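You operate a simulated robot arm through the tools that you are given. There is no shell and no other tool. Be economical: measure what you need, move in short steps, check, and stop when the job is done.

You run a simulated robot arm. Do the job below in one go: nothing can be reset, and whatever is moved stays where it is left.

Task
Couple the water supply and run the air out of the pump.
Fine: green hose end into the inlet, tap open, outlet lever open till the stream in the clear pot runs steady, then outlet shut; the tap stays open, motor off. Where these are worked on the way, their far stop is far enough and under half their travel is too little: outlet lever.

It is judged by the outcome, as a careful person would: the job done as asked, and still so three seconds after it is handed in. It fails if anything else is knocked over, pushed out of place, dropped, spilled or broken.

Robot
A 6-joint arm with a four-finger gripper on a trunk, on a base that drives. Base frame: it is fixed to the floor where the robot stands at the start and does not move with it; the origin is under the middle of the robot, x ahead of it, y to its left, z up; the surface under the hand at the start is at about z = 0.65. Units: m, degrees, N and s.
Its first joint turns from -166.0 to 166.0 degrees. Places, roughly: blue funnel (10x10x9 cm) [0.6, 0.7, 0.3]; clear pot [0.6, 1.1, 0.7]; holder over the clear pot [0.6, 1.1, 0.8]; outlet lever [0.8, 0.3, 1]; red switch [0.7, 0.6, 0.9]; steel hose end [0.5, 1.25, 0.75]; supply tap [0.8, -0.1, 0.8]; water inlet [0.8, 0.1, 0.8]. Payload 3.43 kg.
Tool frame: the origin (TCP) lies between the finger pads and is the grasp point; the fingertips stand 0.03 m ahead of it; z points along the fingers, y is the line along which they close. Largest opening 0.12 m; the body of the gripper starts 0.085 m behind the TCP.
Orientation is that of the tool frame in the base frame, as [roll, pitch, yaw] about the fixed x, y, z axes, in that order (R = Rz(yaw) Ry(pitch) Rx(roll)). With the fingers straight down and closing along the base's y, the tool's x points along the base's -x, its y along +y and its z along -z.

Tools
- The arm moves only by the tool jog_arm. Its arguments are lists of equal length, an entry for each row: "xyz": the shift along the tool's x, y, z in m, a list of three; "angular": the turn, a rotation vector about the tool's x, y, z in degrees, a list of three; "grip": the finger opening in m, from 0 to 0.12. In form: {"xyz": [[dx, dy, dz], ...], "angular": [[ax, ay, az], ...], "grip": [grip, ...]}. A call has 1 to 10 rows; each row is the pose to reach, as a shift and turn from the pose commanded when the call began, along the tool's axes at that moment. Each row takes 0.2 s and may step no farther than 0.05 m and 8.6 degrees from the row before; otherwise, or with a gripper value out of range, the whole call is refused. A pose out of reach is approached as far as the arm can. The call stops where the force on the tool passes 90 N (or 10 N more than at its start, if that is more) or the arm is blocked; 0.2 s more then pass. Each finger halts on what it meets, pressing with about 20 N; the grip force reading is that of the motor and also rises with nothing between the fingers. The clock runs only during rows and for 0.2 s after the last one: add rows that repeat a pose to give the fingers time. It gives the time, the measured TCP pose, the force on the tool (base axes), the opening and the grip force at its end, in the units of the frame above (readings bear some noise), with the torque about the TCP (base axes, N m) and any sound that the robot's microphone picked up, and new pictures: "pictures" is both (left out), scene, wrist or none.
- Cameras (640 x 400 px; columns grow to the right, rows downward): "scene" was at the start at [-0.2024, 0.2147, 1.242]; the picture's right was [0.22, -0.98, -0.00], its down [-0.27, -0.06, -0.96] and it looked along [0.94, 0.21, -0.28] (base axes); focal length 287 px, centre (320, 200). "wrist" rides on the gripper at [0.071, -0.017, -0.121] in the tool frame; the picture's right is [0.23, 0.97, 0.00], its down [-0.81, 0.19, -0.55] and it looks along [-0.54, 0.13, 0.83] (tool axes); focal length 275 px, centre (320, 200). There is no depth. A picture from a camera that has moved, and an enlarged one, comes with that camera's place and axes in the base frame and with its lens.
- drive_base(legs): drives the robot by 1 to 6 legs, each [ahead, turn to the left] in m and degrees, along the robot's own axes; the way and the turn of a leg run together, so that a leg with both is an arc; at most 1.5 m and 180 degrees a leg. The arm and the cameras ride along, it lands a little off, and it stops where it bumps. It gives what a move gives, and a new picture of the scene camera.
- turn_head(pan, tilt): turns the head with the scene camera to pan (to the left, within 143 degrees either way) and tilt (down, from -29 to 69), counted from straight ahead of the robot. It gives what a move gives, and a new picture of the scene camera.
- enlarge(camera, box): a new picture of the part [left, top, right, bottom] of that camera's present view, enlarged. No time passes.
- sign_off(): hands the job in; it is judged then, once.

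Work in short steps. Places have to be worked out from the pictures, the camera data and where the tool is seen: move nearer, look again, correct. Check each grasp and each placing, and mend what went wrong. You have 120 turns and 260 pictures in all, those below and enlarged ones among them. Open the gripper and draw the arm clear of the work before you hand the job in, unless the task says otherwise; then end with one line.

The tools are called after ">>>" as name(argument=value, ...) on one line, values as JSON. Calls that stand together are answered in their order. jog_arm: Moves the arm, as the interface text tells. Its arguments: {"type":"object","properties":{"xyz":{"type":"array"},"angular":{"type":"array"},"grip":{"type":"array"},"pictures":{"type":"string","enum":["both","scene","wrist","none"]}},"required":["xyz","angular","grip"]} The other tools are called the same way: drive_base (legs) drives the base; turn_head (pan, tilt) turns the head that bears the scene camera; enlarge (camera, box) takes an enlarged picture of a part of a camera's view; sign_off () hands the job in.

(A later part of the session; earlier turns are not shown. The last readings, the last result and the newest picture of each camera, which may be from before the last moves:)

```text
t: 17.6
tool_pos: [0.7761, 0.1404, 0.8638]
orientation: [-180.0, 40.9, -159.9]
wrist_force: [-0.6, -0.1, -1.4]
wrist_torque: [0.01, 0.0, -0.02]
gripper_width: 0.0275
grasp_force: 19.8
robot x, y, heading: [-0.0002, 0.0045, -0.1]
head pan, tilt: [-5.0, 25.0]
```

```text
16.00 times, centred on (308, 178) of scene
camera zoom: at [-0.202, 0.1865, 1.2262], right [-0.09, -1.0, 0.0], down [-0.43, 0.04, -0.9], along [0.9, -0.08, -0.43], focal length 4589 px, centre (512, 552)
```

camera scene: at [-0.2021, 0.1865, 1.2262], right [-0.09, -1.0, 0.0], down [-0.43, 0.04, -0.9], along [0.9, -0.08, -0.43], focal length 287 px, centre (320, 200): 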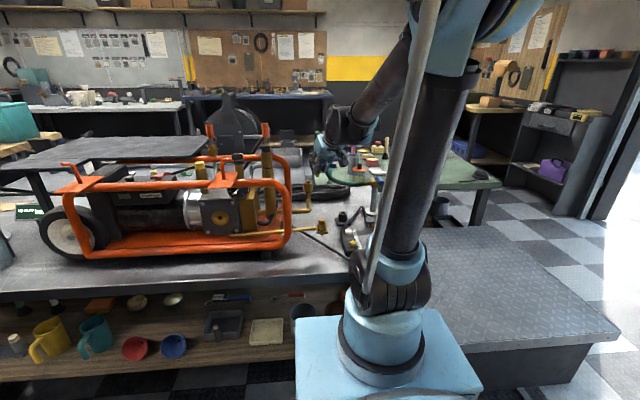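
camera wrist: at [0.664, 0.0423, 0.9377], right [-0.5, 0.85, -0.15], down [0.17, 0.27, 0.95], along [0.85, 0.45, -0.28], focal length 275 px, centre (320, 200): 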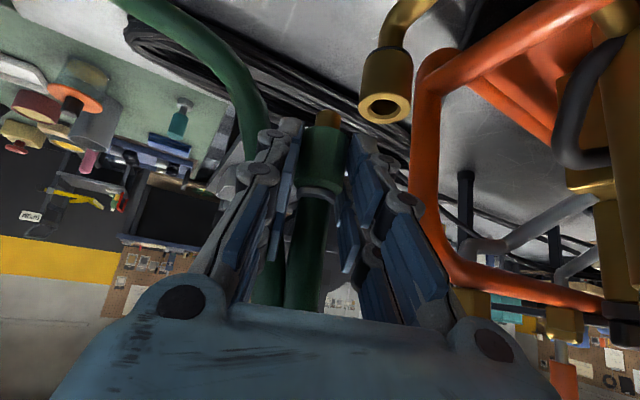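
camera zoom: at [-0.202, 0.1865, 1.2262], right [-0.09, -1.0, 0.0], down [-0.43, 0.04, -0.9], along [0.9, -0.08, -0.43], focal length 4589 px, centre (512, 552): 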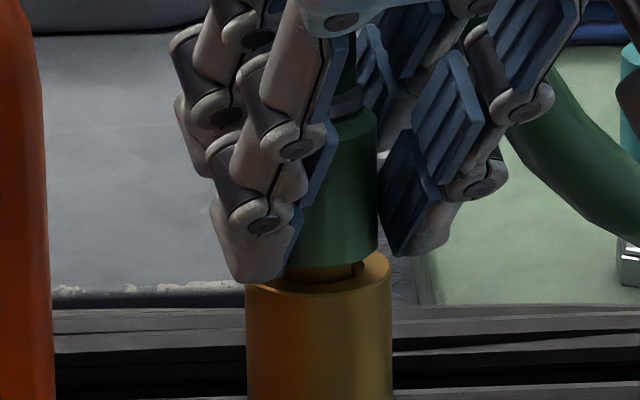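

The plug is entering with no force. I'll continue down in 2 mm steps until it seats.

>>> jog_arm(xyz=[[0.0013, 0, 0.0015], [0.0026, 0, 0.003], [0.0039, 0, 0.0045], [0.0052, 0, 0.006]], angular=[[0, 0, 0], [0, 0, 0], [0, 0, 0], [0, 0, 0]], grip=[0.01, 0.01, 0.01, 0.01], pictures="none")

>>> enlarge(camera="wrist", box=[265, 65, 375, 155])

>>> enlarge(camera="scene", box=[298, 170, 318, 186])

```text
t: 18.6
tool_pos: [0.7769, 0.1404, 0.8584]
orientation: [-180.0, 41.1, -160.0]
wrist_force: [0.9, -2.6, 27.0]
wrist_torque: [-0.09, -0.1, 0.02]
gripper_width: 0.0276
grasp_force: 20.0
robot x, y, heading: [-0.0012, 0.0064, -0.2]
head pan, tilt: [-5.0, 25.0]
```

```text
4.44 times, centred on (320, 110) of wrist
camera zoom: at [0.6576, 0.0788, 0.9023], right [-0.5, 0.85, -0.15], down [0.17, 0.27, 0.95], along [0.85, 0.45, -0.28], focal length 1224 px, centre (320, 600)
```

zoom: 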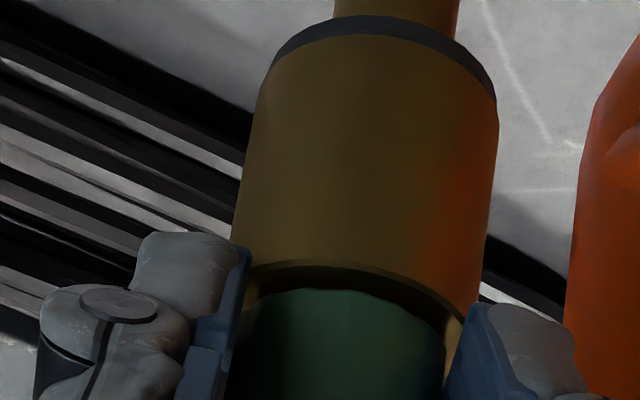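

```text
16.00 times, centred on (308, 178) of scene
camera zoom: at [-0.2029, 0.1863, 1.2261], right [-0.09, -1.0, 0.0], down [-0.43, 0.04, -0.9], along [0.9, -0.08, -0.43], focal length 4589 px, centre (512, 552)
```

zoom: 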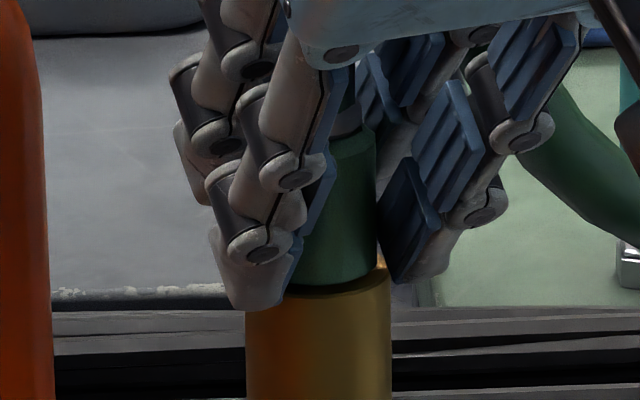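

Sleeve is down on the mouth with 27 N of reaction. I'll press a touch more to be sure it's seated.

>>> jog_arm(xyz=[[0.0013, 0, 0.0015], [0.002, 0, 0.0023], [0.002, 0, 0.0023]], angular=[[0, 0, 0], [0, 0, 0], [0, 0, 0]], grip=[0.01, 0.01, 0.01], pictures="none")

>>> enlarge(camera="scene", box=[298, 170, 318, 186])

```text
t: 19.4
tool_pos: [0.7734, 0.1399, 0.8556]
orientation: [180.0, 41.0, -160.0]
wrist_force: [-17.6, -7.4, 51.0]
wrist_torque: [0.07, 0.14, -0.04]
gripper_width: 0.0288
grasp_force: 20.0
robot x, y, heading: [0.0043, 0.0042, -0.1]
head pan, tilt: [-5.0, 25.0]
```

```text
16.00 times, centred on (308, 178) of scene
camera zoom: at [-0.2043, 0.186, 1.2258], right [-0.09, -1.0, 0.0], down [-0.43, 0.04, -0.9], along [0.9, -0.08, -0.43], focal length 4589 px, centre (512, 552)
```

zoom: 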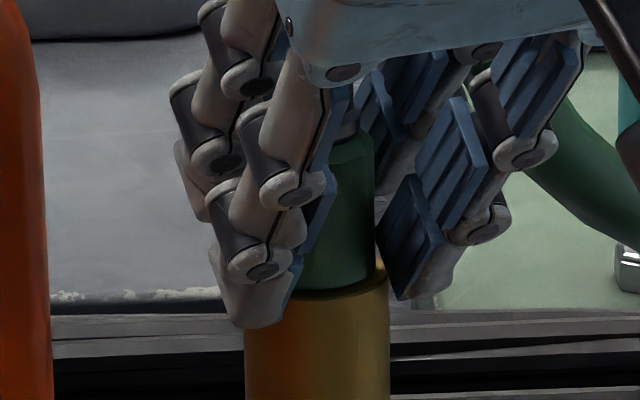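

It's firmly seated (51 N, no further travel). I'll release by opening modestly, then back out along the tool axis.

>>> jog_arm(xyz=[[0, 0, 0], [0, 0, 0], [0, 0, -0.04], [0, 0, -0.085], [0, 0, -0.13]], angular=[[0, 0, 0], [0, 0, 0], [0, 0, 0], [0, 0, 0], [0, 0, 0]], grip=[0.06, 0.06, 0.06, 0.06, 0.06], pictures="both")

>>> enlarge(camera="scene", box=[240, 110, 400, 250])

>>> enlarge(camera="wrist", box=[180, 0, 440, 200])

```text
t: 20.6
tool_pos: [0.6954, 0.1124, 0.952]
orientation: [-179.9, 40.8, -160.0]
wrist_force: [0.5, 0.1, 0.9]
wrist_torque: [0.03, 0.03, -0.02]
gripper_width: 0.06
grasp_force: 0.1
robot x, y, heading: [0.0008, 0.0054, 0.2]
head pan, tilt: [-5.0, 25.0]
camera scene: at [-0.2018, 0.1865, 1.2262], right [-0.09, -1.0, 0.0], down [-0.43, 0.04, -0.9], along [0.9, -0.08, -0.43], focal length 287 px, centre (320, 200)
camera wrist: at [0.5773, 0.0507, 0.9962], right [-0.5, 0.85, -0.15], down [0.17, 0.27, 0.95], along [0.85, 0.45, -0.28], focal length 275 px, centre (320, 200)
```

scene: 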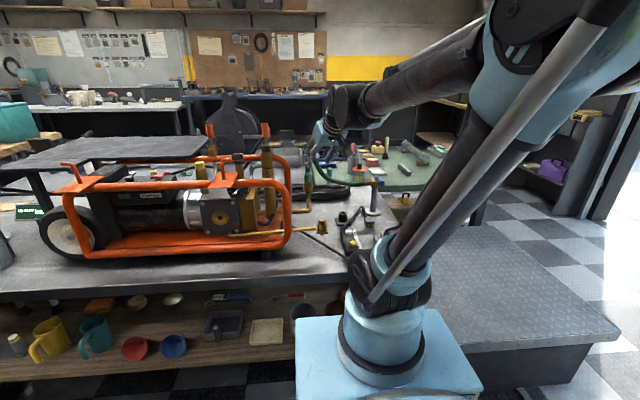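
wrist: 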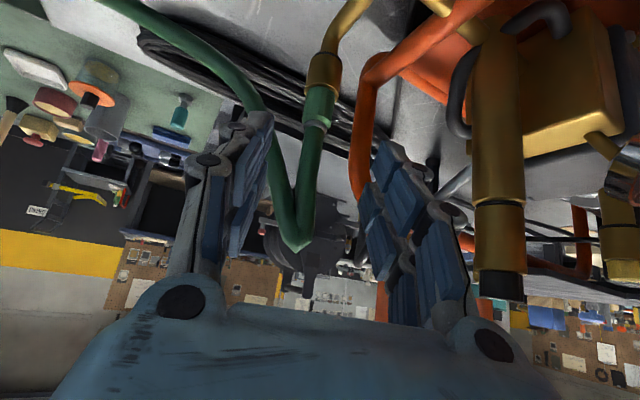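

```text
2.86 times, centred on (320, 180) of scene
camera zoom: at [-0.2018, 0.1865, 1.2262], right [-0.09, -1.0, 0.0], down [-0.43, 0.04, -0.9], along [0.9, -0.08, -0.43], focal length 819 px, centre (320, 257)
```

zoom: 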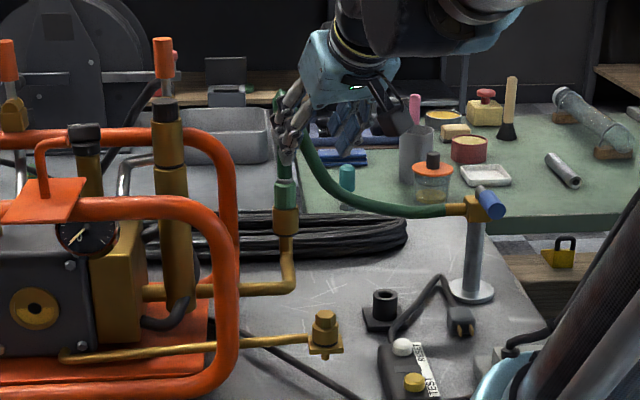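

```text
2.00 times, centred on (310, 100) of wrist
camera zoom: at [0.5773, 0.0507, 0.9962], right [-0.5, 0.85, -0.15], down [0.17, 0.27, 0.95], along [0.85, 0.45, -0.28], focal length 551 px, centre (340, 400)
```

zoom: 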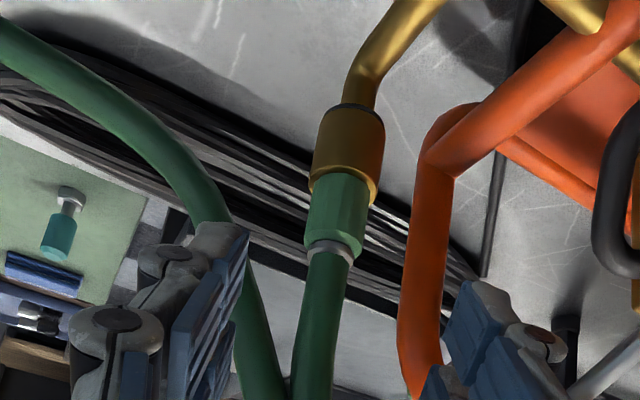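

The hose is seated in the inlet and stands on its own. Next the tap: I'll swing the hand back to yaw 0 and over toward the tap for a close look.

>>> jog_arm(xyz=[[0.0176, -0.0405, -0.0152], [0.035, -0.081, -0.0304], [0.053, -0.1215, -0.0456], [0.07, -0.162, -0.0608], [0.088, -0.2025, -0.076]], angular=[[2.6, 0, 3], [5.2, 0, 6], [7.8, 0, 9], [10.5, 0, 12.1], [13.1, 0, 15.1]], grip=[0.06, 0.06, 0.06, 0.06, 0.06], pictures="wrist")

>>> enlarge(camera="wrist", box=[220, 60, 420, 210])

```text
t: 21.8
tool_pos: [0.6568, -0.1189, 0.9523]
orientation: [-179.9, 41.0, 179.9]
wrist_force: [-0.4, 0.3, -1.0]
wrist_torque: [-0.02, 0.03, 0.0]
gripper_width: 0.0598
grasp_force: 0.0
robot x, y, heading: [-0.0019, 0.0066, 0.1]
head pan, tilt: [-5.0, 25.0]
camera wrist: at [0.5242, -0.1359, 0.9971], right [-0.17, 0.97, -0.15], down [0.25, 0.19, 0.95], along [0.95, 0.13, -0.28], focal length 275 px, centre (320, 200)
```

wrist: 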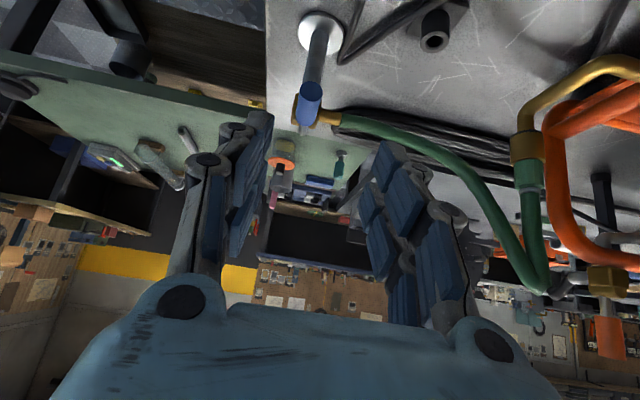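

```text
2.67 times, centred on (320, 135) of wrist
camera zoom: at [0.5242, -0.1359, 0.9971], right [-0.17, 0.97, -0.15], down [0.25, 0.19, 0.95], along [0.95, 0.13, -0.28], focal length 734 px, centre (320, 373)
```

zoom: 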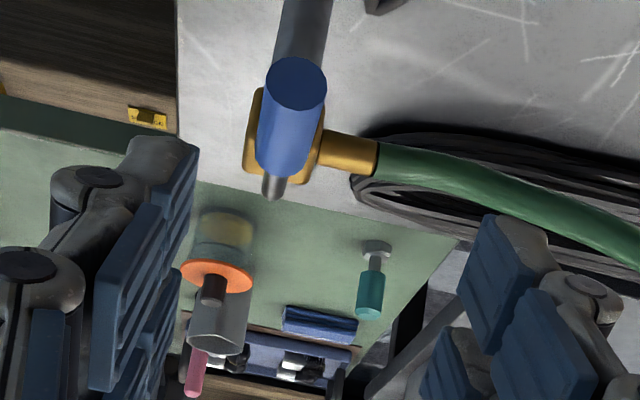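

The tap lever's blue handle points at the robot: its free end is at about (0.77, -0.13, 0.81) and the pivot at about (0.86, -0.13). That is square to the pipe, so the tap is shut. I'll straddle the handle with the fingers so I can feel which way it turns.

>>> jog_arm(xyz=[[-0.002, -0.006, 0.045], [-0.004, -0.011, 0.09], [-0.006, -0.011, 0.13]], angular=[[0, 0, 0], [0, 0, 0], [0, 0, 0]], grip=[0.06, 0.06, 0.06], pictures="wrist")

```text
t: 22.6
tool_pos: [0.746, -0.1291, 0.8567]
orientation: [-179.9, 40.9, 180.0]
wrist_force: [-1.1, 0.4, -0.4]
wrist_torque: [0.01, -0.05, -0.03]
gripper_width: 0.0601
grasp_force: 0.0
robot x, y, heading: [-0.0022, 0.0046, -0.1]
head pan, tilt: [-5.0, 25.0]
camera wrist: at [0.6132, -0.1469, 0.9019], right [-0.17, 0.97, -0.15], down [0.25, 0.19, 0.95], along [0.95, 0.13, -0.28], focal length 275 px, centre (320, 200)
```

wrist: 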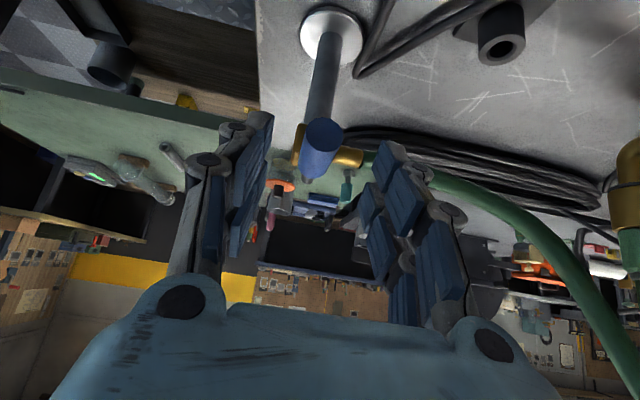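

The handle is centred between the fingers. I'll advance the last 5.5 cm to straddle it.

>>> jog_arm(xyz=[[0, -0.001, 0.03], [0, -0.001, 0.056]], angular=[[0, 0, 0], [0, 0, 0]], grip=[0.06, 0.06], pictures="wrist")

```text
t: 23.2
tool_pos: [0.7827, -0.1304, 0.8154]
orientation: [180.0, 41.0, 180.0]
wrist_force: [-0.4, 0.3, 0.0]
wrist_torque: [0.01, -0.02, -0.01]
gripper_width: 0.0599
grasp_force: 0.1
robot x, y, heading: [-0.0004, 0.0052, -0.1]
head pan, tilt: [-5.0, 25.0]
camera wrist: at [0.6504, -0.1477, 0.8596], right [-0.17, 0.97, -0.15], down [0.25, 0.19, 0.95], along [0.95, 0.13, -0.28], focal length 275 px, centre (320, 200)
```

wrist: 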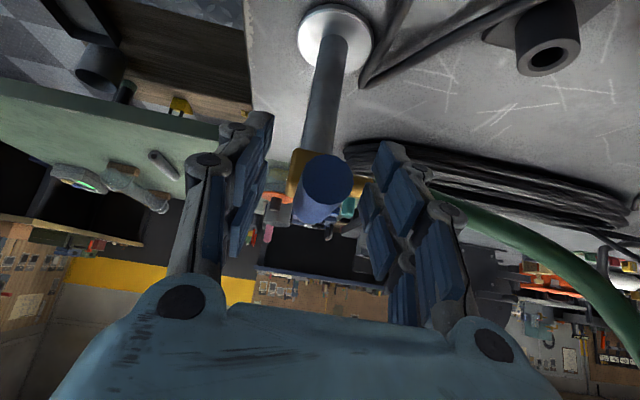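

The handle is straddled. I'll try moving -y gently to feel whether the lever yields.

>>> jog_arm(xyz=[[0, -0.008, 0], [0, -0.015, 0], [0, -0.02, 0], [0, -0.025, 0], [0, -0.03, 0]], angular=[[0, 0, 0], [0, 0, 0], [0, 0, 0], [0, 0, 0], [0, 0, 0]], grip=[0.06, 0.06, 0.06, 0.06, 0.06], pictures="wrist")

```text
t: 24.4
tool_pos: [0.7844, -0.1583, 0.8151]
orientation: [180.0, 40.6, -179.8]
wrist_force: [23.7, 45.6, -22.9]
wrist_torque: [-1.0, 0.68, 0.29]
gripper_width: 0.0775
grasp_force: 15.2
robot x, y, heading: [0.0005, 0.0027, -0.5]
head pan, tilt: [-5.0, 25.0]
camera wrist: at [0.6514, -0.1757, 0.859], right [-0.18, 0.97, -0.15], down [0.25, 0.19, 0.95], along [0.95, 0.13, -0.28], focal length 275 px, centre (320, 200)
```

wrist: 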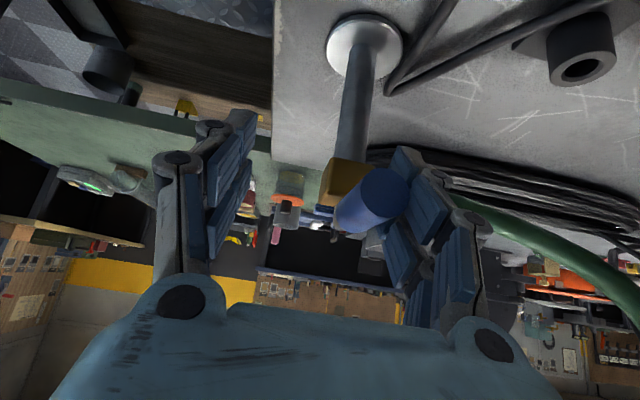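

The lever resists toward -y (45 N, finger pushed open). I'll return and push the other way, toward +y, with the other finger.

>>> jog_arm(xyz=[[0, 0.015, 0], [0, 0.03, 0], [0, 0.04, 0], [0, 0.047, 0], [0, 0.053, 0], [0, 0.058, 0]], angular=[[0, 0, 0], [0, 0, 0], [0, 0, 0], [0, 0, 0], [0, 0, 0], [0, 0, 0]], grip=[0.06, 0.06, 0.06, 0.06, 0.06, 0.06], pictures="wrist")

```text
t: 25.8
tool_pos: [0.7822, -0.1032, 0.8152]
orientation: [-179.9, 40.9, -180.0]
wrist_force: [-2.6, -4.1, 0.0]
wrist_torque: [0.01, -0.01, -0.23]
gripper_width: 0.0625
grasp_force: 2.5
robot x, y, heading: [0.0007, 0.0038, 0.1]
head pan, tilt: [-5.0, 25.0]
camera wrist: at [0.6503, -0.12, 0.8598], right [-0.17, 0.97, -0.15], down [0.25, 0.19, 0.95], along [0.95, 0.13, -0.28], focal length 275 px, centre (320, 200)
```

wrist: 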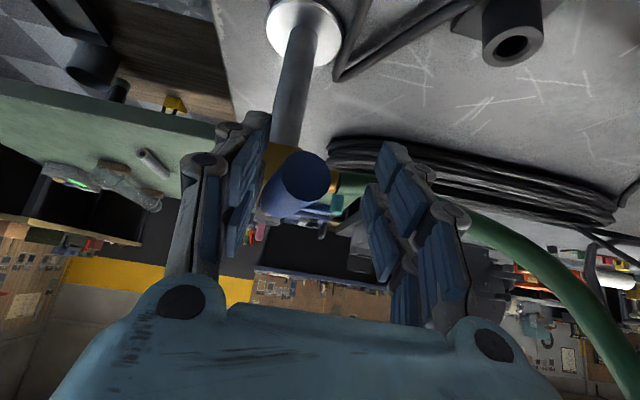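

It yields easily toward +y, so that is the opening direction. I'll withdraw, close the fingers, and re-enter on the -y side of the handle to push it through its arc with the fingertips held above hose height.

>>> jog_arm(xyz=[[0, -0.01, -0.045], [0, -0.02, -0.08], [0, -0.05, -0.08], [0, -0.062, -0.08], [0, -0.062, -0.05], [0, -0.062, -0.0185]], angular=[[0, 0, 0], [0, 0, 0], [0, 0, 0], [0, 0, 0], [0, 0, 0], [0, 0, 0]], grip=[0.06, 0.03, 0, 0, 0, 0], pictures="wrist")

```text
t: 27.2
tool_pos: [0.7708, -0.1637, 0.8292]
orientation: [-179.9, 40.9, -180.0]
wrist_force: [-0.3, -0.2, 0.3]
wrist_torque: [-0.01, -0.03, 0.01]
gripper_width: 0.0
grasp_force: 19.3
robot x, y, heading: [-0.0025, 0.0048, 0.0]
head pan, tilt: [-5.0, 25.0]
camera wrist: at [0.6378, -0.1813, 0.874], right [-0.17, 0.97, -0.15], down [0.25, 0.19, 0.95], along [0.95, 0.13, -0.28], focal length 275 px, centre (320, 200)
```

wrist: 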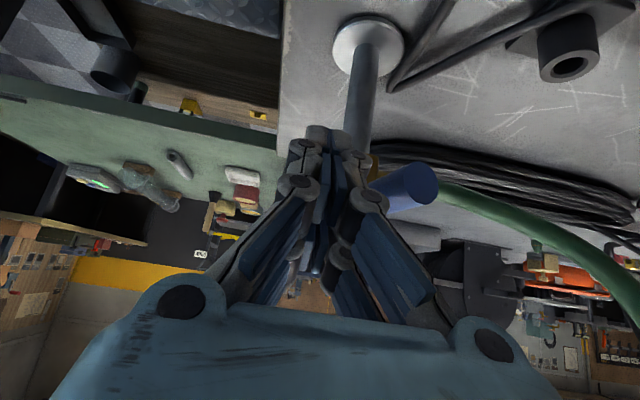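

The closed fingers sit beside the handle. I'll push it along its arc to roughly 70°.

>>> jog_arm(xyz=[[0.0008, 0.02, -0.0007], [0.0015, 0.035, -0.0013], [0.0019, 0.049, -0.0016], [-0.0015, 0.061, 0.0013], [-0.0057, 0.0727, 0.0049], [-0.0117, 0.083, 0.0102], [-0.0185, 0.0917, 0.016]], angular=[[0, 0, 0], [0, 0, 0], [0, 0, 0], [0, 0, 0], [0, 0, 0], [0, 0, 0], [0, 0, 0]], grip=[0, 0, 0, 0, 0, 0, 0], pictures="wrist")

>>> enlarge(camera="scene", box=[280, 120, 420, 230])

```text
t: 28.8
tool_pos: [0.794, -0.0728, 0.8288]
orientation: [-179.9, 40.9, -179.9]
wrist_force: [-7.6, -6.0, 4.0]
wrist_torque: [0.03, -0.12, -0.16]
gripper_width: 0.0001
grasp_force: 19.8
robot x, y, heading: [-0.0007, 0.0066, 0.1]
head pan, tilt: [-5.0, 25.0]
camera wrist: at [0.662, -0.0902, 0.8741], right [-0.17, 0.97, -0.15], down [0.25, 0.19, 0.95], along [0.95, 0.13, -0.28], focal length 275 px, centre (320, 200)
```

wrist: 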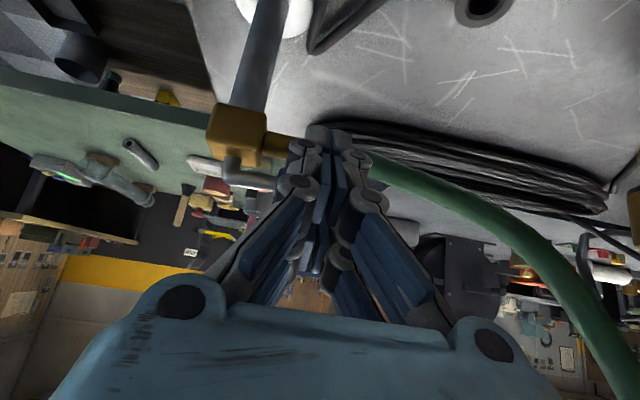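

```text
3.64 times, centred on (350, 175) of scene
camera zoom: at [-0.2024, 0.1864, 1.2261], right [-0.09, -1.0, 0.0], down [-0.43, 0.04, -0.9], along [0.9, -0.08, -0.43], focal length 1043 px, centre (211, 291)
```

zoom: 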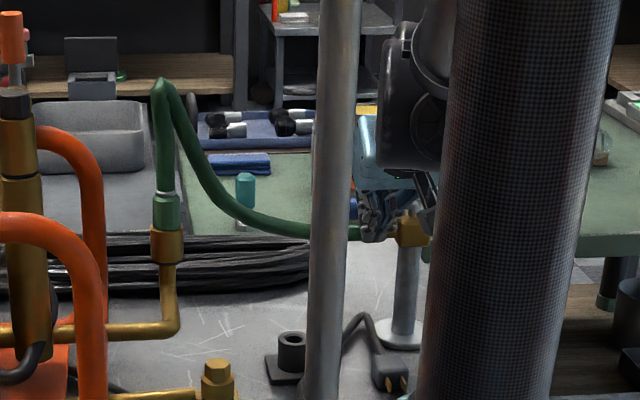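

The lever has swung well round (light force, ~10 N). I'll finish by pushing +x toward its stop in small steps.

>>> jog_arm(xyz=[[-0.0045, 0.004, 0.0039], [-0.009, 0.007, 0.0079], [-0.0136, 0.01, 0.0118], [-0.0181, 0.012, 0.0157], [-0.0219, 0.013, 0.019]], angular=[[0, 0, 0], [0, 0, 0], [0, 0, 0], [0, 0, 0], [0, 0, 0]], grip=[0, 0, 0, 0, 0], pictures="wrist")

```text
t: 29.9
tool_pos: [0.8097, -0.0591, 0.8395]
orientation: [179.8, 41.6, 179.7]
wrist_force: [-159.3, 1.9, 236.4]
wrist_torque: [2.27, -2.65, -1.89]
gripper_width: 0.006
grasp_force: 33.4
robot x, y, heading: [0.0017, 0.0025, 0.3]
head pan, tilt: [-5.0, 25.0]
stopped in row 5: the force on the tool passed its limit at 124 N (the readings are from after the stop); the commanded pose is now the measured one
camera wrist: at [0.6759, -0.0764, 0.8821], right [-0.17, 0.97, -0.15], down [0.24, 0.19, 0.95], along [0.96, 0.12, -0.26], focal length 275 px, centre (320, 200)
```

wrist: 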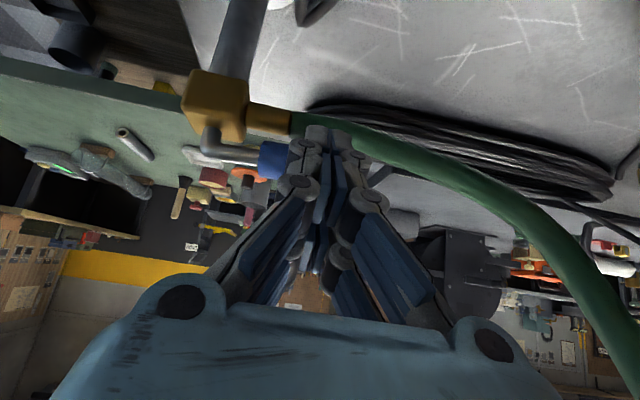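

The lever has hit its stop (high force). I'll back off along the tool axis at once and inspect.

>>> jog_arm(xyz=[[0, 0, -0.03], [0, 0, -0.07], [0, 0, -0.1]], angular=[[0, 0, 0], [0, 0, 0], [0, 0, 0]], grip=[0, 0, 0], pictures="wrist")

>>> enlarge(camera="wrist", box=[160, 40, 400, 200])

>>> enlarge(camera="scene", box=[230, 120, 420, 240])

```text
t: 30.7
tool_pos: [0.7602, -0.0597, 0.8993]
orientation: [179.8, 40.4, 180.0]
wrist_force: [1.8, 0.8, -0.4]
wrist_torque: [0.02, 0.11, -0.02]
gripper_width: 0.0
grasp_force: 33.1
robot x, y, heading: [-0.0009, 0.0077, -0.0]
head pan, tilt: [-5.0, 25.0]
camera wrist: at [0.6274, -0.0774, 0.945], right [-0.18, 0.97, -0.15], down [0.26, 0.19, 0.95], along [0.95, 0.13, -0.28], focal length 275 px, centre (320, 200)
```

wrist: 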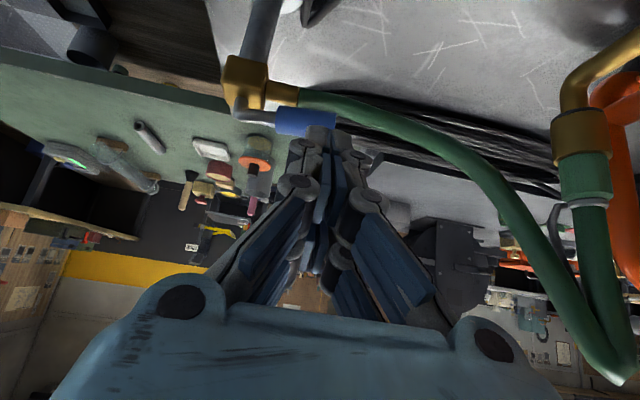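

```text
2.50 times, centred on (280, 120) of wrist
camera zoom: at [0.6274, -0.0774, 0.945], right [-0.18, 0.97, -0.15], down [0.26, 0.19, 0.95], along [0.95, 0.13, -0.28], focal length 688 px, centre (420, 400)
```

zoom: 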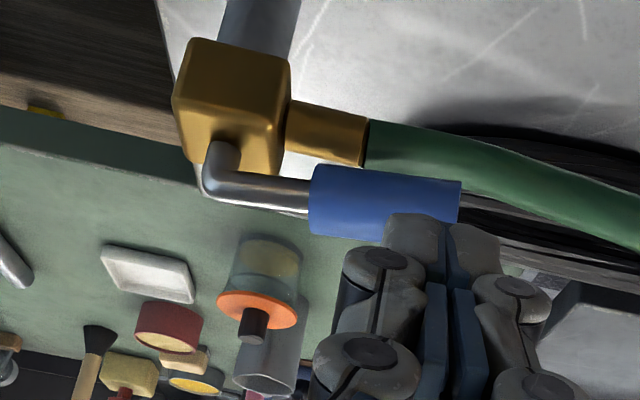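

```text
3.33 times, centred on (325, 180) of scene
camera zoom: at [-0.2015, 0.1864, 1.2263], right [-0.09, -1.0, 0.0], down [-0.43, 0.04, -0.9], along [0.9, -0.08, -0.43], focal length 956 px, centre (303, 267)
```

zoom: 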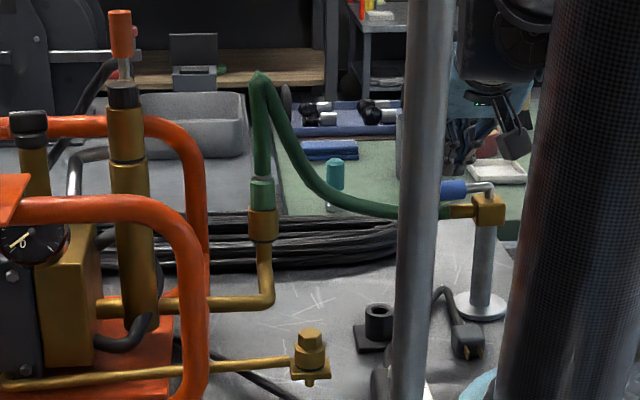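

The lever is parallel to the pipe, so the tap is open, and I see no leak. Next I'll raise the hand and look over the pump at the two orange-handled levers to identify the outlet.

>>> jog_arm(xyz=[[0, 0, -0.049], [0, 0, -0.098], [0, 0, -0.147], [0, 0, -0.196], [-0.011, 0.045, -0.2086], [-0.022, 0.09, -0.221], [-0.033, 0.135, -0.234], [-0.044, 0.18, -0.246], [-0.055, 0.225, -0.259], [-0.066, 0.27, -0.2715]], angular=[[0, 0, 0], [0, 0, 0], [0, 0, 0], [0, 0, 0], [0, 0, 0], [0, 0, 0], [0, 0, 0], [0, 0, 0], [0, 0, 0], [0, 0, 0]], grip=[0, 0, 0, 0, 0, 0, 0, 0, 0, 0], pictures="wrist")

>>> enlarge(camera="wrist", box=[260, 0, 580, 200])

```text
t: 32.9
tool_pos: [0.6326, 0.2095, 1.1511]
orientation: [179.9, 40.6, 179.9]
wrist_force: [0.3, -0.1, -0.1]
wrist_torque: [0.02, -0.03, 0.02]
gripper_width: 0.0001
grasp_force: 33.5
robot x, y, heading: [0.0008, 0.0019, 0.3]
head pan, tilt: [-5.0, 25.0]
camera wrist: at [0.4998, 0.1921, 1.1964], right [-0.17, 0.97, -0.15], down [0.26, 0.19, 0.95], along [0.95, 0.13, -0.28], focal length 275 px, centre (320, 200)
```

wrist: 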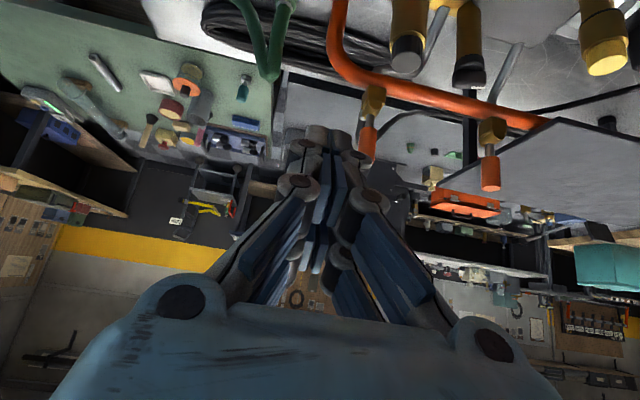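

```text
2.00 times, centred on (420, 100) of wrist
camera zoom: at [0.4998, 0.1921, 1.1964], right [-0.17, 0.97, -0.15], down [0.26, 0.19, 0.95], along [0.95, 0.13, -0.28], focal length 551 px, centre (120, 400)
```

zoom: 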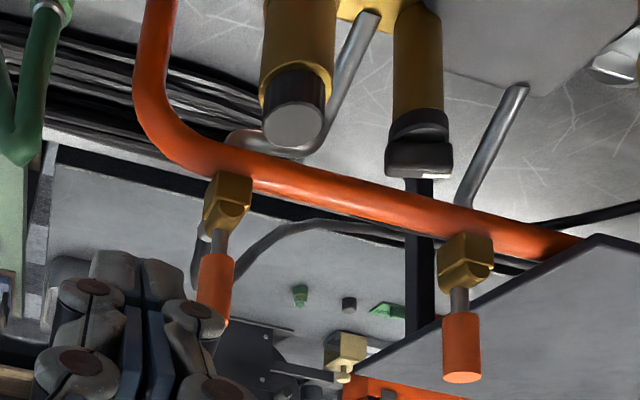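

The levers are A at about (0.8, 0.28, 1.02) and B at about (0.8, 0.45, 1.02); A matches the listed outlet lever. I'll zoom in on both and trace the outlet hose before acting.

>>> enlarge(camera="wrist", box=[330, 70, 430, 170])

>>> enlarge(camera="wrist", box=[440, 20, 640, 220])

>>> turn_head(pan=20, tilt=22)

>>> enlarge(camera="scene", box=[260, 80, 460, 230])

```text
4.00 times, centred on (380, 120) of wrist
camera zoom: at [0.4998, 0.1921, 1.1964], right [-0.17, 0.97, -0.15], down [0.26, 0.19, 0.95], along [0.95, 0.13, -0.28], focal length 1101 px, centre (80, 520)
```

zoom: 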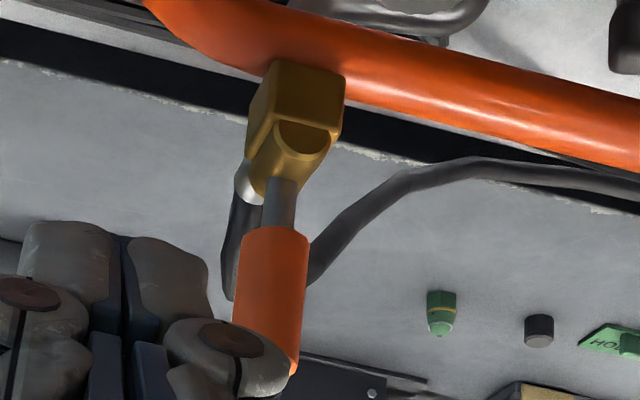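

```text
2.00 times, centred on (540, 120) of wrist
camera zoom: at [0.4998, 0.1921, 1.1964], right [-0.17, 0.97, -0.15], down [0.26, 0.19, 0.95], along [0.95, 0.13, -0.28], focal length 551 px, centre (-120, 360)
```

zoom: 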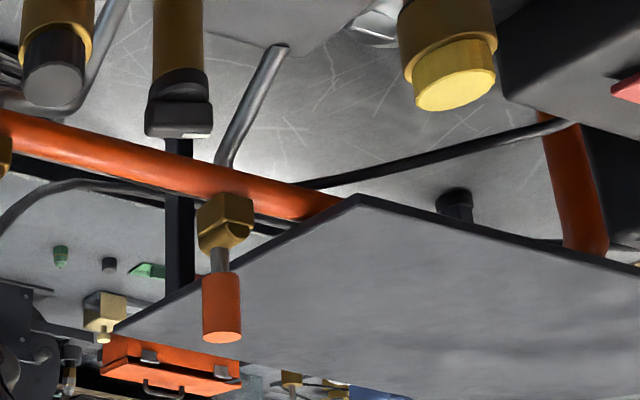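

```text
t: 33.8
tool_pos: [0.6322, 0.2091, 1.1511]
orientation: [179.9, 40.5, -179.9]
wrist_force: [-0.9, 0.3, -1.4]
wrist_torque: [0.0, -0.04, 0.0]
gripper_width: 0.0
grasp_force: 33.4
robot x, y, heading: [-0.004, 0.0067, -0.3]
head pan, tilt: [20.0, 22.0]
camera scene: at [-0.2066, 0.2263, 1.2311], right [0.34, -0.94, 0.0], down [-0.36, -0.13, -0.92], along [0.87, 0.32, -0.39], focal length 287 px, centre (320, 200)
```

scene: 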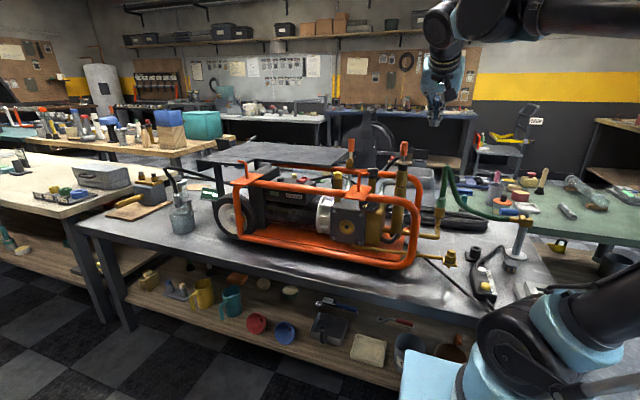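

```text
2.67 times, centred on (360, 155) of scene
camera zoom: at [-0.2066, 0.2263, 1.2311], right [0.34, -0.94, 0.0], down [-0.36, -0.13, -0.92], along [0.87, 0.32, -0.39], focal length 765 px, centre (213, 320)
```

zoom: 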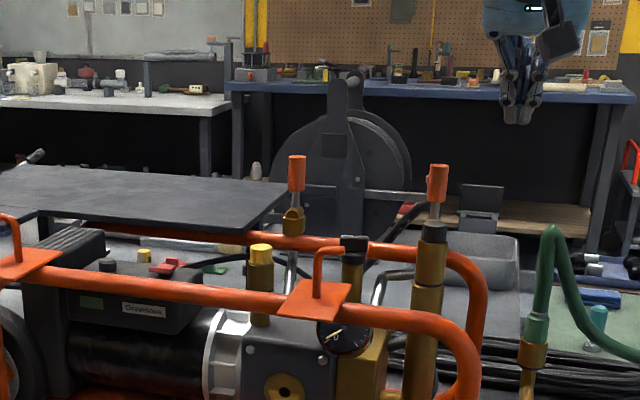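

Lever A's valve feeds the black hose that runs off toward the pot, and B has no hose, so A is the outlet. Handle A is at about (0.827, 0.29, 1.007) with its pivot at z≈0.95. I'll position above it with a steeper hand.

>>> jog_arm(xyz=[[-0.022, 0.016, 0.0266], [-0.044, 0.032, 0.053], [-0.066, 0.049, 0.08], [-0.088, 0.065, 0.106], [-0.11, 0.081, 0.133]], angular=[[0, 4, 0], [0, 8, 0], [0, 12, 0], [0, 16, 0], [0, 20, 0]], grip=[0.06, 0.06, 0.06, 0.06, 0.06], pictures="both")

>>> enlarge(camera="wrist", box=[230, 50, 430, 200])

>>> enlarge(camera="scene", box=[340, 80, 460, 200])

```text
t: 35.0
tool_pos: [0.8014, 0.2904, 1.1215]
orientation: [179.8, 20.5, -180.0]
wrist_force: [-0.6, -0.7, 0.3]
wrist_torque: [0.04, -0.06, 0.05]
gripper_width: 0.0602
grasp_force: 0.0
robot x, y, heading: [-0.0, 0.0041, -0.3]
head pan, tilt: [20.0, 22.0]
camera scene: at [-0.2072, 0.2262, 1.231], right [0.34, -0.94, 0.0], down [-0.36, -0.13, -0.92], along [0.87, 0.32, -0.39], focal length 287 px, centre (320, 200)
camera wrist: at [0.6923, 0.2728, 1.2095], right [-0.22, 0.97, -0.08], down [0.57, 0.19, 0.8], along [0.8, 0.13, -0.59], focal length 275 px, centre (320, 200)
```

scene: 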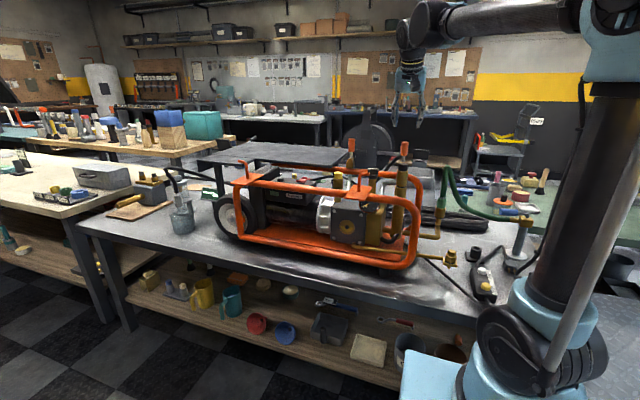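
wrist: 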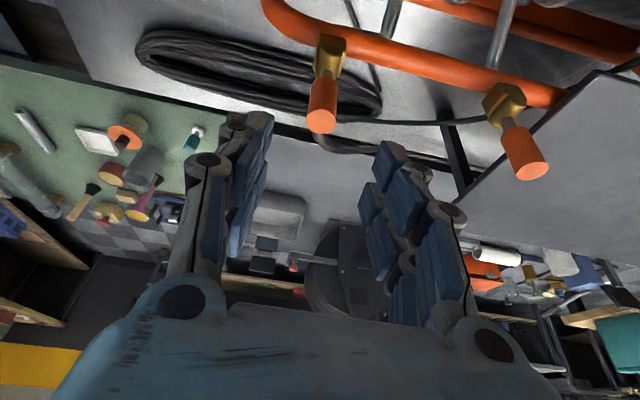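

```text
2.67 times, centred on (330, 125) of wrist
camera zoom: at [0.6923, 0.2728, 1.2095], right [-0.22, 0.97, -0.08], down [0.57, 0.19, 0.8], along [0.8, 0.13, -0.59], focal length 734 px, centre (293, 400)
```

zoom: 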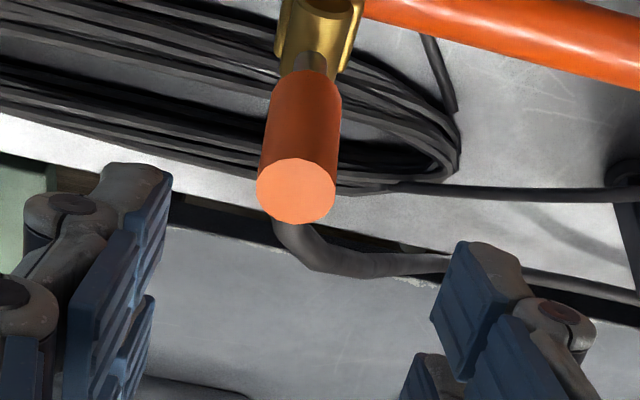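

```text
3.33 times, centred on (400, 140) of scene
camera zoom: at [-0.2072, 0.2262, 1.231], right [0.34, -0.94, 0.0], down [-0.36, -0.13, -0.92], along [0.87, 0.32, -0.39], focal length 956 px, centre (53, 400)
```

zoom: 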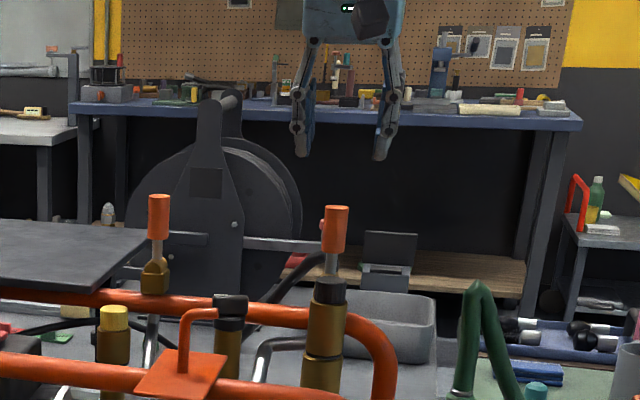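

The handle top is at (0.831, 0.290, 1.03) and centred laterally. I'll descend to straddle it with the fingers open.

>>> jog_arm(xyz=[[0.0045, 0, 0.038], [0.009, 0, 0.076], [0.013, 0, 0.11]], angular=[[0, 0, 0], [0, 0, 0], [0, 0, 0]], grip=[0.06, 0.06, 0.06], pictures="wrist")

>>> enlarge(camera="wrist", box=[230, 80, 430, 230])

```text
t: 35.8
tool_pos: [0.8281, 0.2905, 1.0135]
orientation: [179.9, 20.6, -180.0]
wrist_force: [-1.1, 0.6, 0.1]
wrist_torque: [0.01, -0.02, 0.0]
gripper_width: 0.0599
grasp_force: 0.0
robot x, y, heading: [-0.0013, 0.0071, -0.1]
head pan, tilt: [20.0, 22.0]
camera wrist: at [0.7185, 0.2735, 1.1005], right [-0.22, 0.97, -0.08], down [0.56, 0.19, 0.8], along [0.8, 0.13, -0.59], focal length 275 px, centre (320, 200)
```

wrist: 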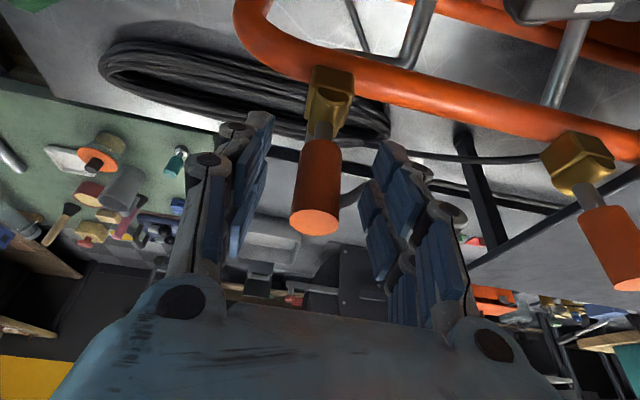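

```text
2.67 times, centred on (330, 155) of wrist
camera zoom: at [0.7185, 0.2735, 1.1005], right [-0.22, 0.97, -0.08], down [0.56, 0.19, 0.8], along [0.8, 0.13, -0.59], focal length 734 px, centre (293, 320)
```

zoom: 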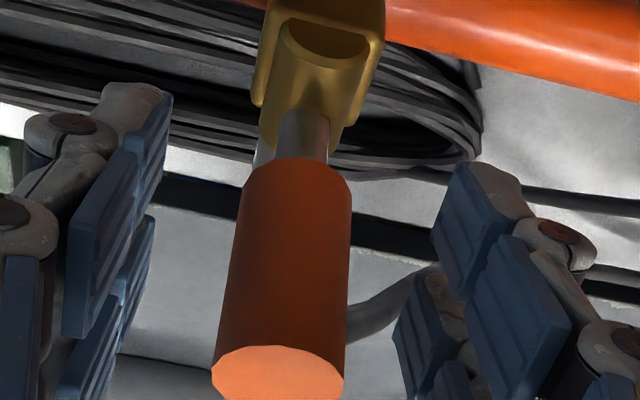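

The valve boss points along x, so the lever likely swings in ±y. I'll push gently toward -y first and feel.

>>> jog_arm(xyz=[[0, -0.01, 0], [0, -0.017, 0], [0, -0.021, 0], [0, -0.025, 0]], angular=[[0, 0, 0], [0, 0, 0], [0, 0, 0], [0, 0, 0]], grip=[0.06, 0.06, 0.06, 0.06], pictures="wrist")

```text
t: 36.8
tool_pos: [0.8278, 0.2661, 1.0128]
orientation: [179.9, 20.4, -179.9]
wrist_force: [0.1, 1.4, 0.6]
wrist_torque: [0.04, 0.01, 0.03]
gripper_width: 0.0606
grasp_force: 0.6
robot x, y, heading: [0.0009, 0.0074, -0.4]
head pan, tilt: [20.0, 22.0]
camera wrist: at [0.719, 0.2485, 1.101], right [-0.22, 0.97, -0.08], down [0.57, 0.19, 0.8], along [0.8, 0.13, -0.59], focal length 275 px, centre (320, 200)
```

wrist: 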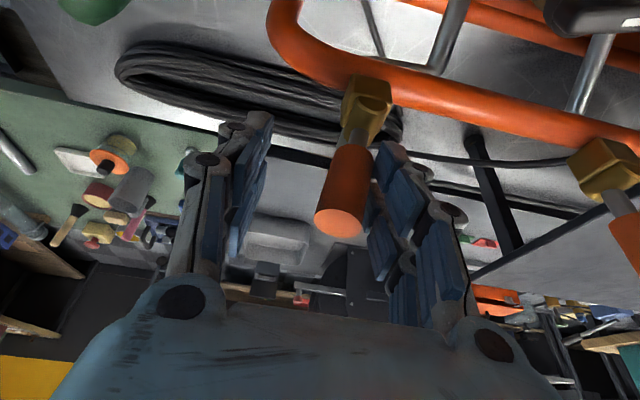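

It yields to almost no force toward -y, so the lever swings about an x axis. To work it both ways cleanly, I'll re-grip with the fingers closing along x so the handle can rotate between the pads. First I'll go up and straighten the hand.

>>> jog_arm(xyz=[[0, 0, -0.045], [0, 0, -0.09], [0, 0, -0.125]], angular=[[0, 7, 0], [0, 14, 0], [0, 20.5, 0]], grip=[0.06, 0.06, 0.06], pictures="none")

>>> jog_arm(xyz=[[0, 0, 0], [0, 0, 0], [0, 0, 0], [0, 0, 0], [0, 0, 0], [0, 0, 0], [0, 0, 0], [0, 0, 0], [0, 0, 0], [0, 0, 0]], angular=[[0, 0, -8.5], [0, 0, -17], [0, 0, -25.5], [0, 0, -34], [0, 0, -42.5], [0, 0, -51], [0, 0, -59.5], [0, 0, -68], [0, 0, -76.5], [0, 0, -85]], grip=[0.06, 0.06, 0.06, 0.06, 0.06, 0.06, 0.06, 0.06, 0.06, 0.06], pictures="both")

```text
t: 37.6
tool_pos: [0.7853, 0.2651, 1.1299]
orientation: [180.0, 0.1, -180.0]
wrist_force: [-1.0, -1.0, 1.1]
wrist_torque: [0.03, 0.0, 0.01]
gripper_width: 0.0601
grasp_force: 0.0
robot x, y, heading: [0.0039, 0.0017, 0.0]
head pan, tilt: [20.0, 22.0]
```

```text
t: 39.8
tool_pos: [0.784, 0.2657, 1.1297]
orientation: [180.0, 0.1, -94.8]
wrist_force: [-0.6, 0.1, 0.0]
wrist_torque: [-0.02, -0.01, 0.0]
gripper_width: 0.0601
grasp_force: 0.1
robot x, y, heading: [0.0026, 0.0074, 0.1]
head pan, tilt: [20.0, 22.0]
camera scene: at [-0.2066, 0.2263, 1.2311], right [0.34, -0.94, 0.0], down [-0.36, -0.13, -0.92], along [0.87, 0.32, -0.39], focal length 287 px, centre (320, 200)
camera wrist: at [0.7951, 0.1929, 1.2507], right [-0.99, -0.15, 0.0], down [-0.12, 0.82, 0.55], along [-0.08, 0.55, -0.83], focal length 275 px, centre (320, 200)
```

scene: 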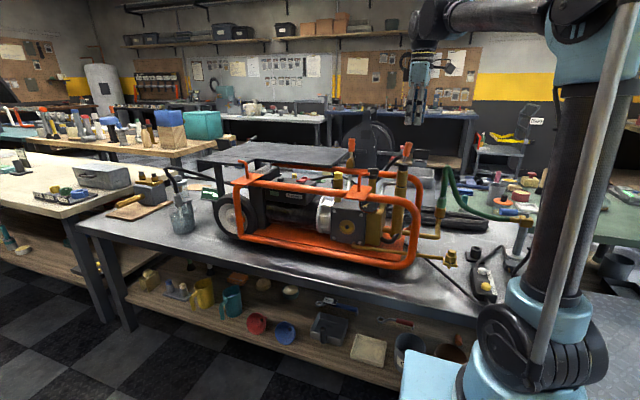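
wrist: 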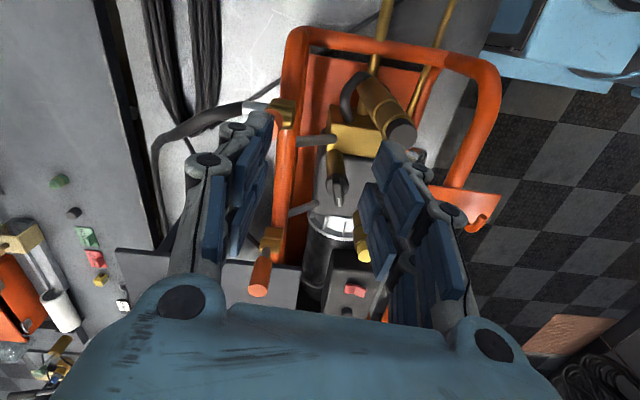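

The hand is turned with fingers closing along x. I'll centre over the lever handle (about x=0.829, y=0.283) and look.

>>> jog_arm(xyz=[[-0.011, -0.022, 0], [-0.0217, -0.0433, 0]], angular=[[0, 0, -2.4], [0, 0, -4.8]], grip=[0.06, 0.06], pictures="wrist")

>>> enlarge(camera="wrist", box=[230, 60, 430, 210])

```text
t: 40.4
tool_pos: [0.8274, 0.2836, 1.1301]
orientation: [-179.9, 0.1, -90.1]
wrist_force: [-0.8, 0.0, 1.1]
wrist_torque: [0.03, -0.02, 0.02]
gripper_width: 0.0599
grasp_force: 0.1
robot x, y, heading: [-0.004, 0.0037, 0.1]
head pan, tilt: [20.0, 22.0]
camera wrist: at [0.8454, 0.2119, 1.2513], right [-0.97, -0.23, 0.0], down [-0.19, 0.81, 0.55], along [-0.13, 0.54, -0.83], focal length 275 px, centre (320, 200)
```

wrist: 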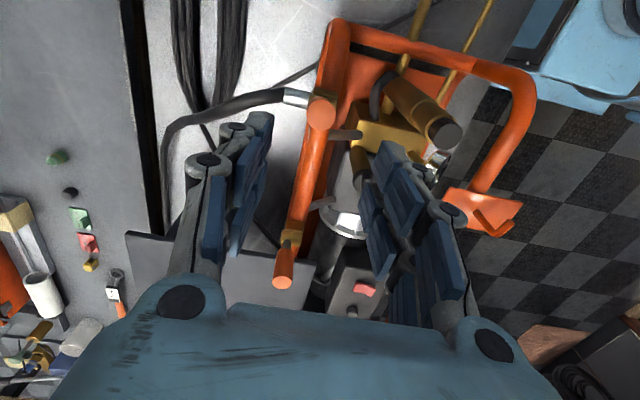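

```text
2.67 times, centred on (330, 135) of wrist
camera zoom: at [0.8454, 0.2119, 1.2513], right [-0.97, -0.23, 0.0], down [-0.19, 0.81, 0.55], along [-0.13, 0.54, -0.83], focal length 734 px, centre (293, 373)
```

zoom: 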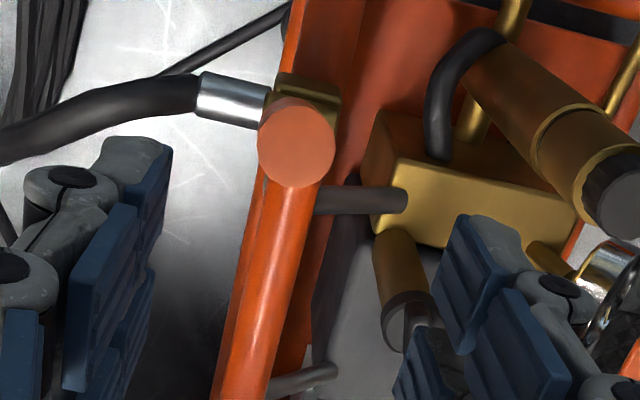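

The handle end is at (0.829, 0.275, 1.03), leaning about 11°. I'll descend and close lightly on it.

>>> jog_arm(xyz=[[0.002, -0.001, 0.04], [0.004, -0.0016, 0.08], [0.0056, -0.0016, 0.114], [0.0056, -0.0016, 0.114], [0.0056, -0.0016, 0.114], [0.0056, -0.0016, 0.114]], angular=[[0, 0, 0], [0, 0, 0], [0, 0, 0], [0, 0, 0], [0, 0, 0], [0, 0, 0]], grip=[0.06, 0.06, 0.06, 0.04, 0.02, 0.015], pictures="wrist")

```text
t: 41.8
tool_pos: [0.8302, 0.2791, 1.0166]
orientation: [-180.0, 0.1, -90.2]
wrist_force: [-9.8, -1.3, 0.7]
wrist_torque: [-0.26, 0.23, 0.06]
gripper_width: 0.0237
grasp_force: 20.1
robot x, y, heading: [-0.002, 0.003, 0.2]
head pan, tilt: [20.0, 22.0]
camera wrist: at [0.8466, 0.2066, 1.1368], right [-0.97, -0.23, 0.0], down [-0.19, 0.81, 0.55], along [-0.13, 0.54, -0.83], focal length 275 px, centre (320, 200)
```

wrist: 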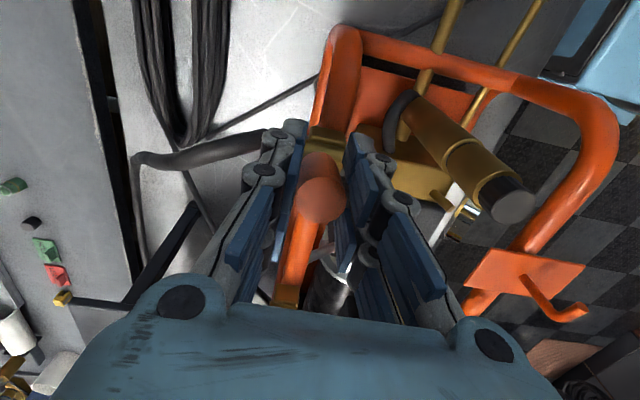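

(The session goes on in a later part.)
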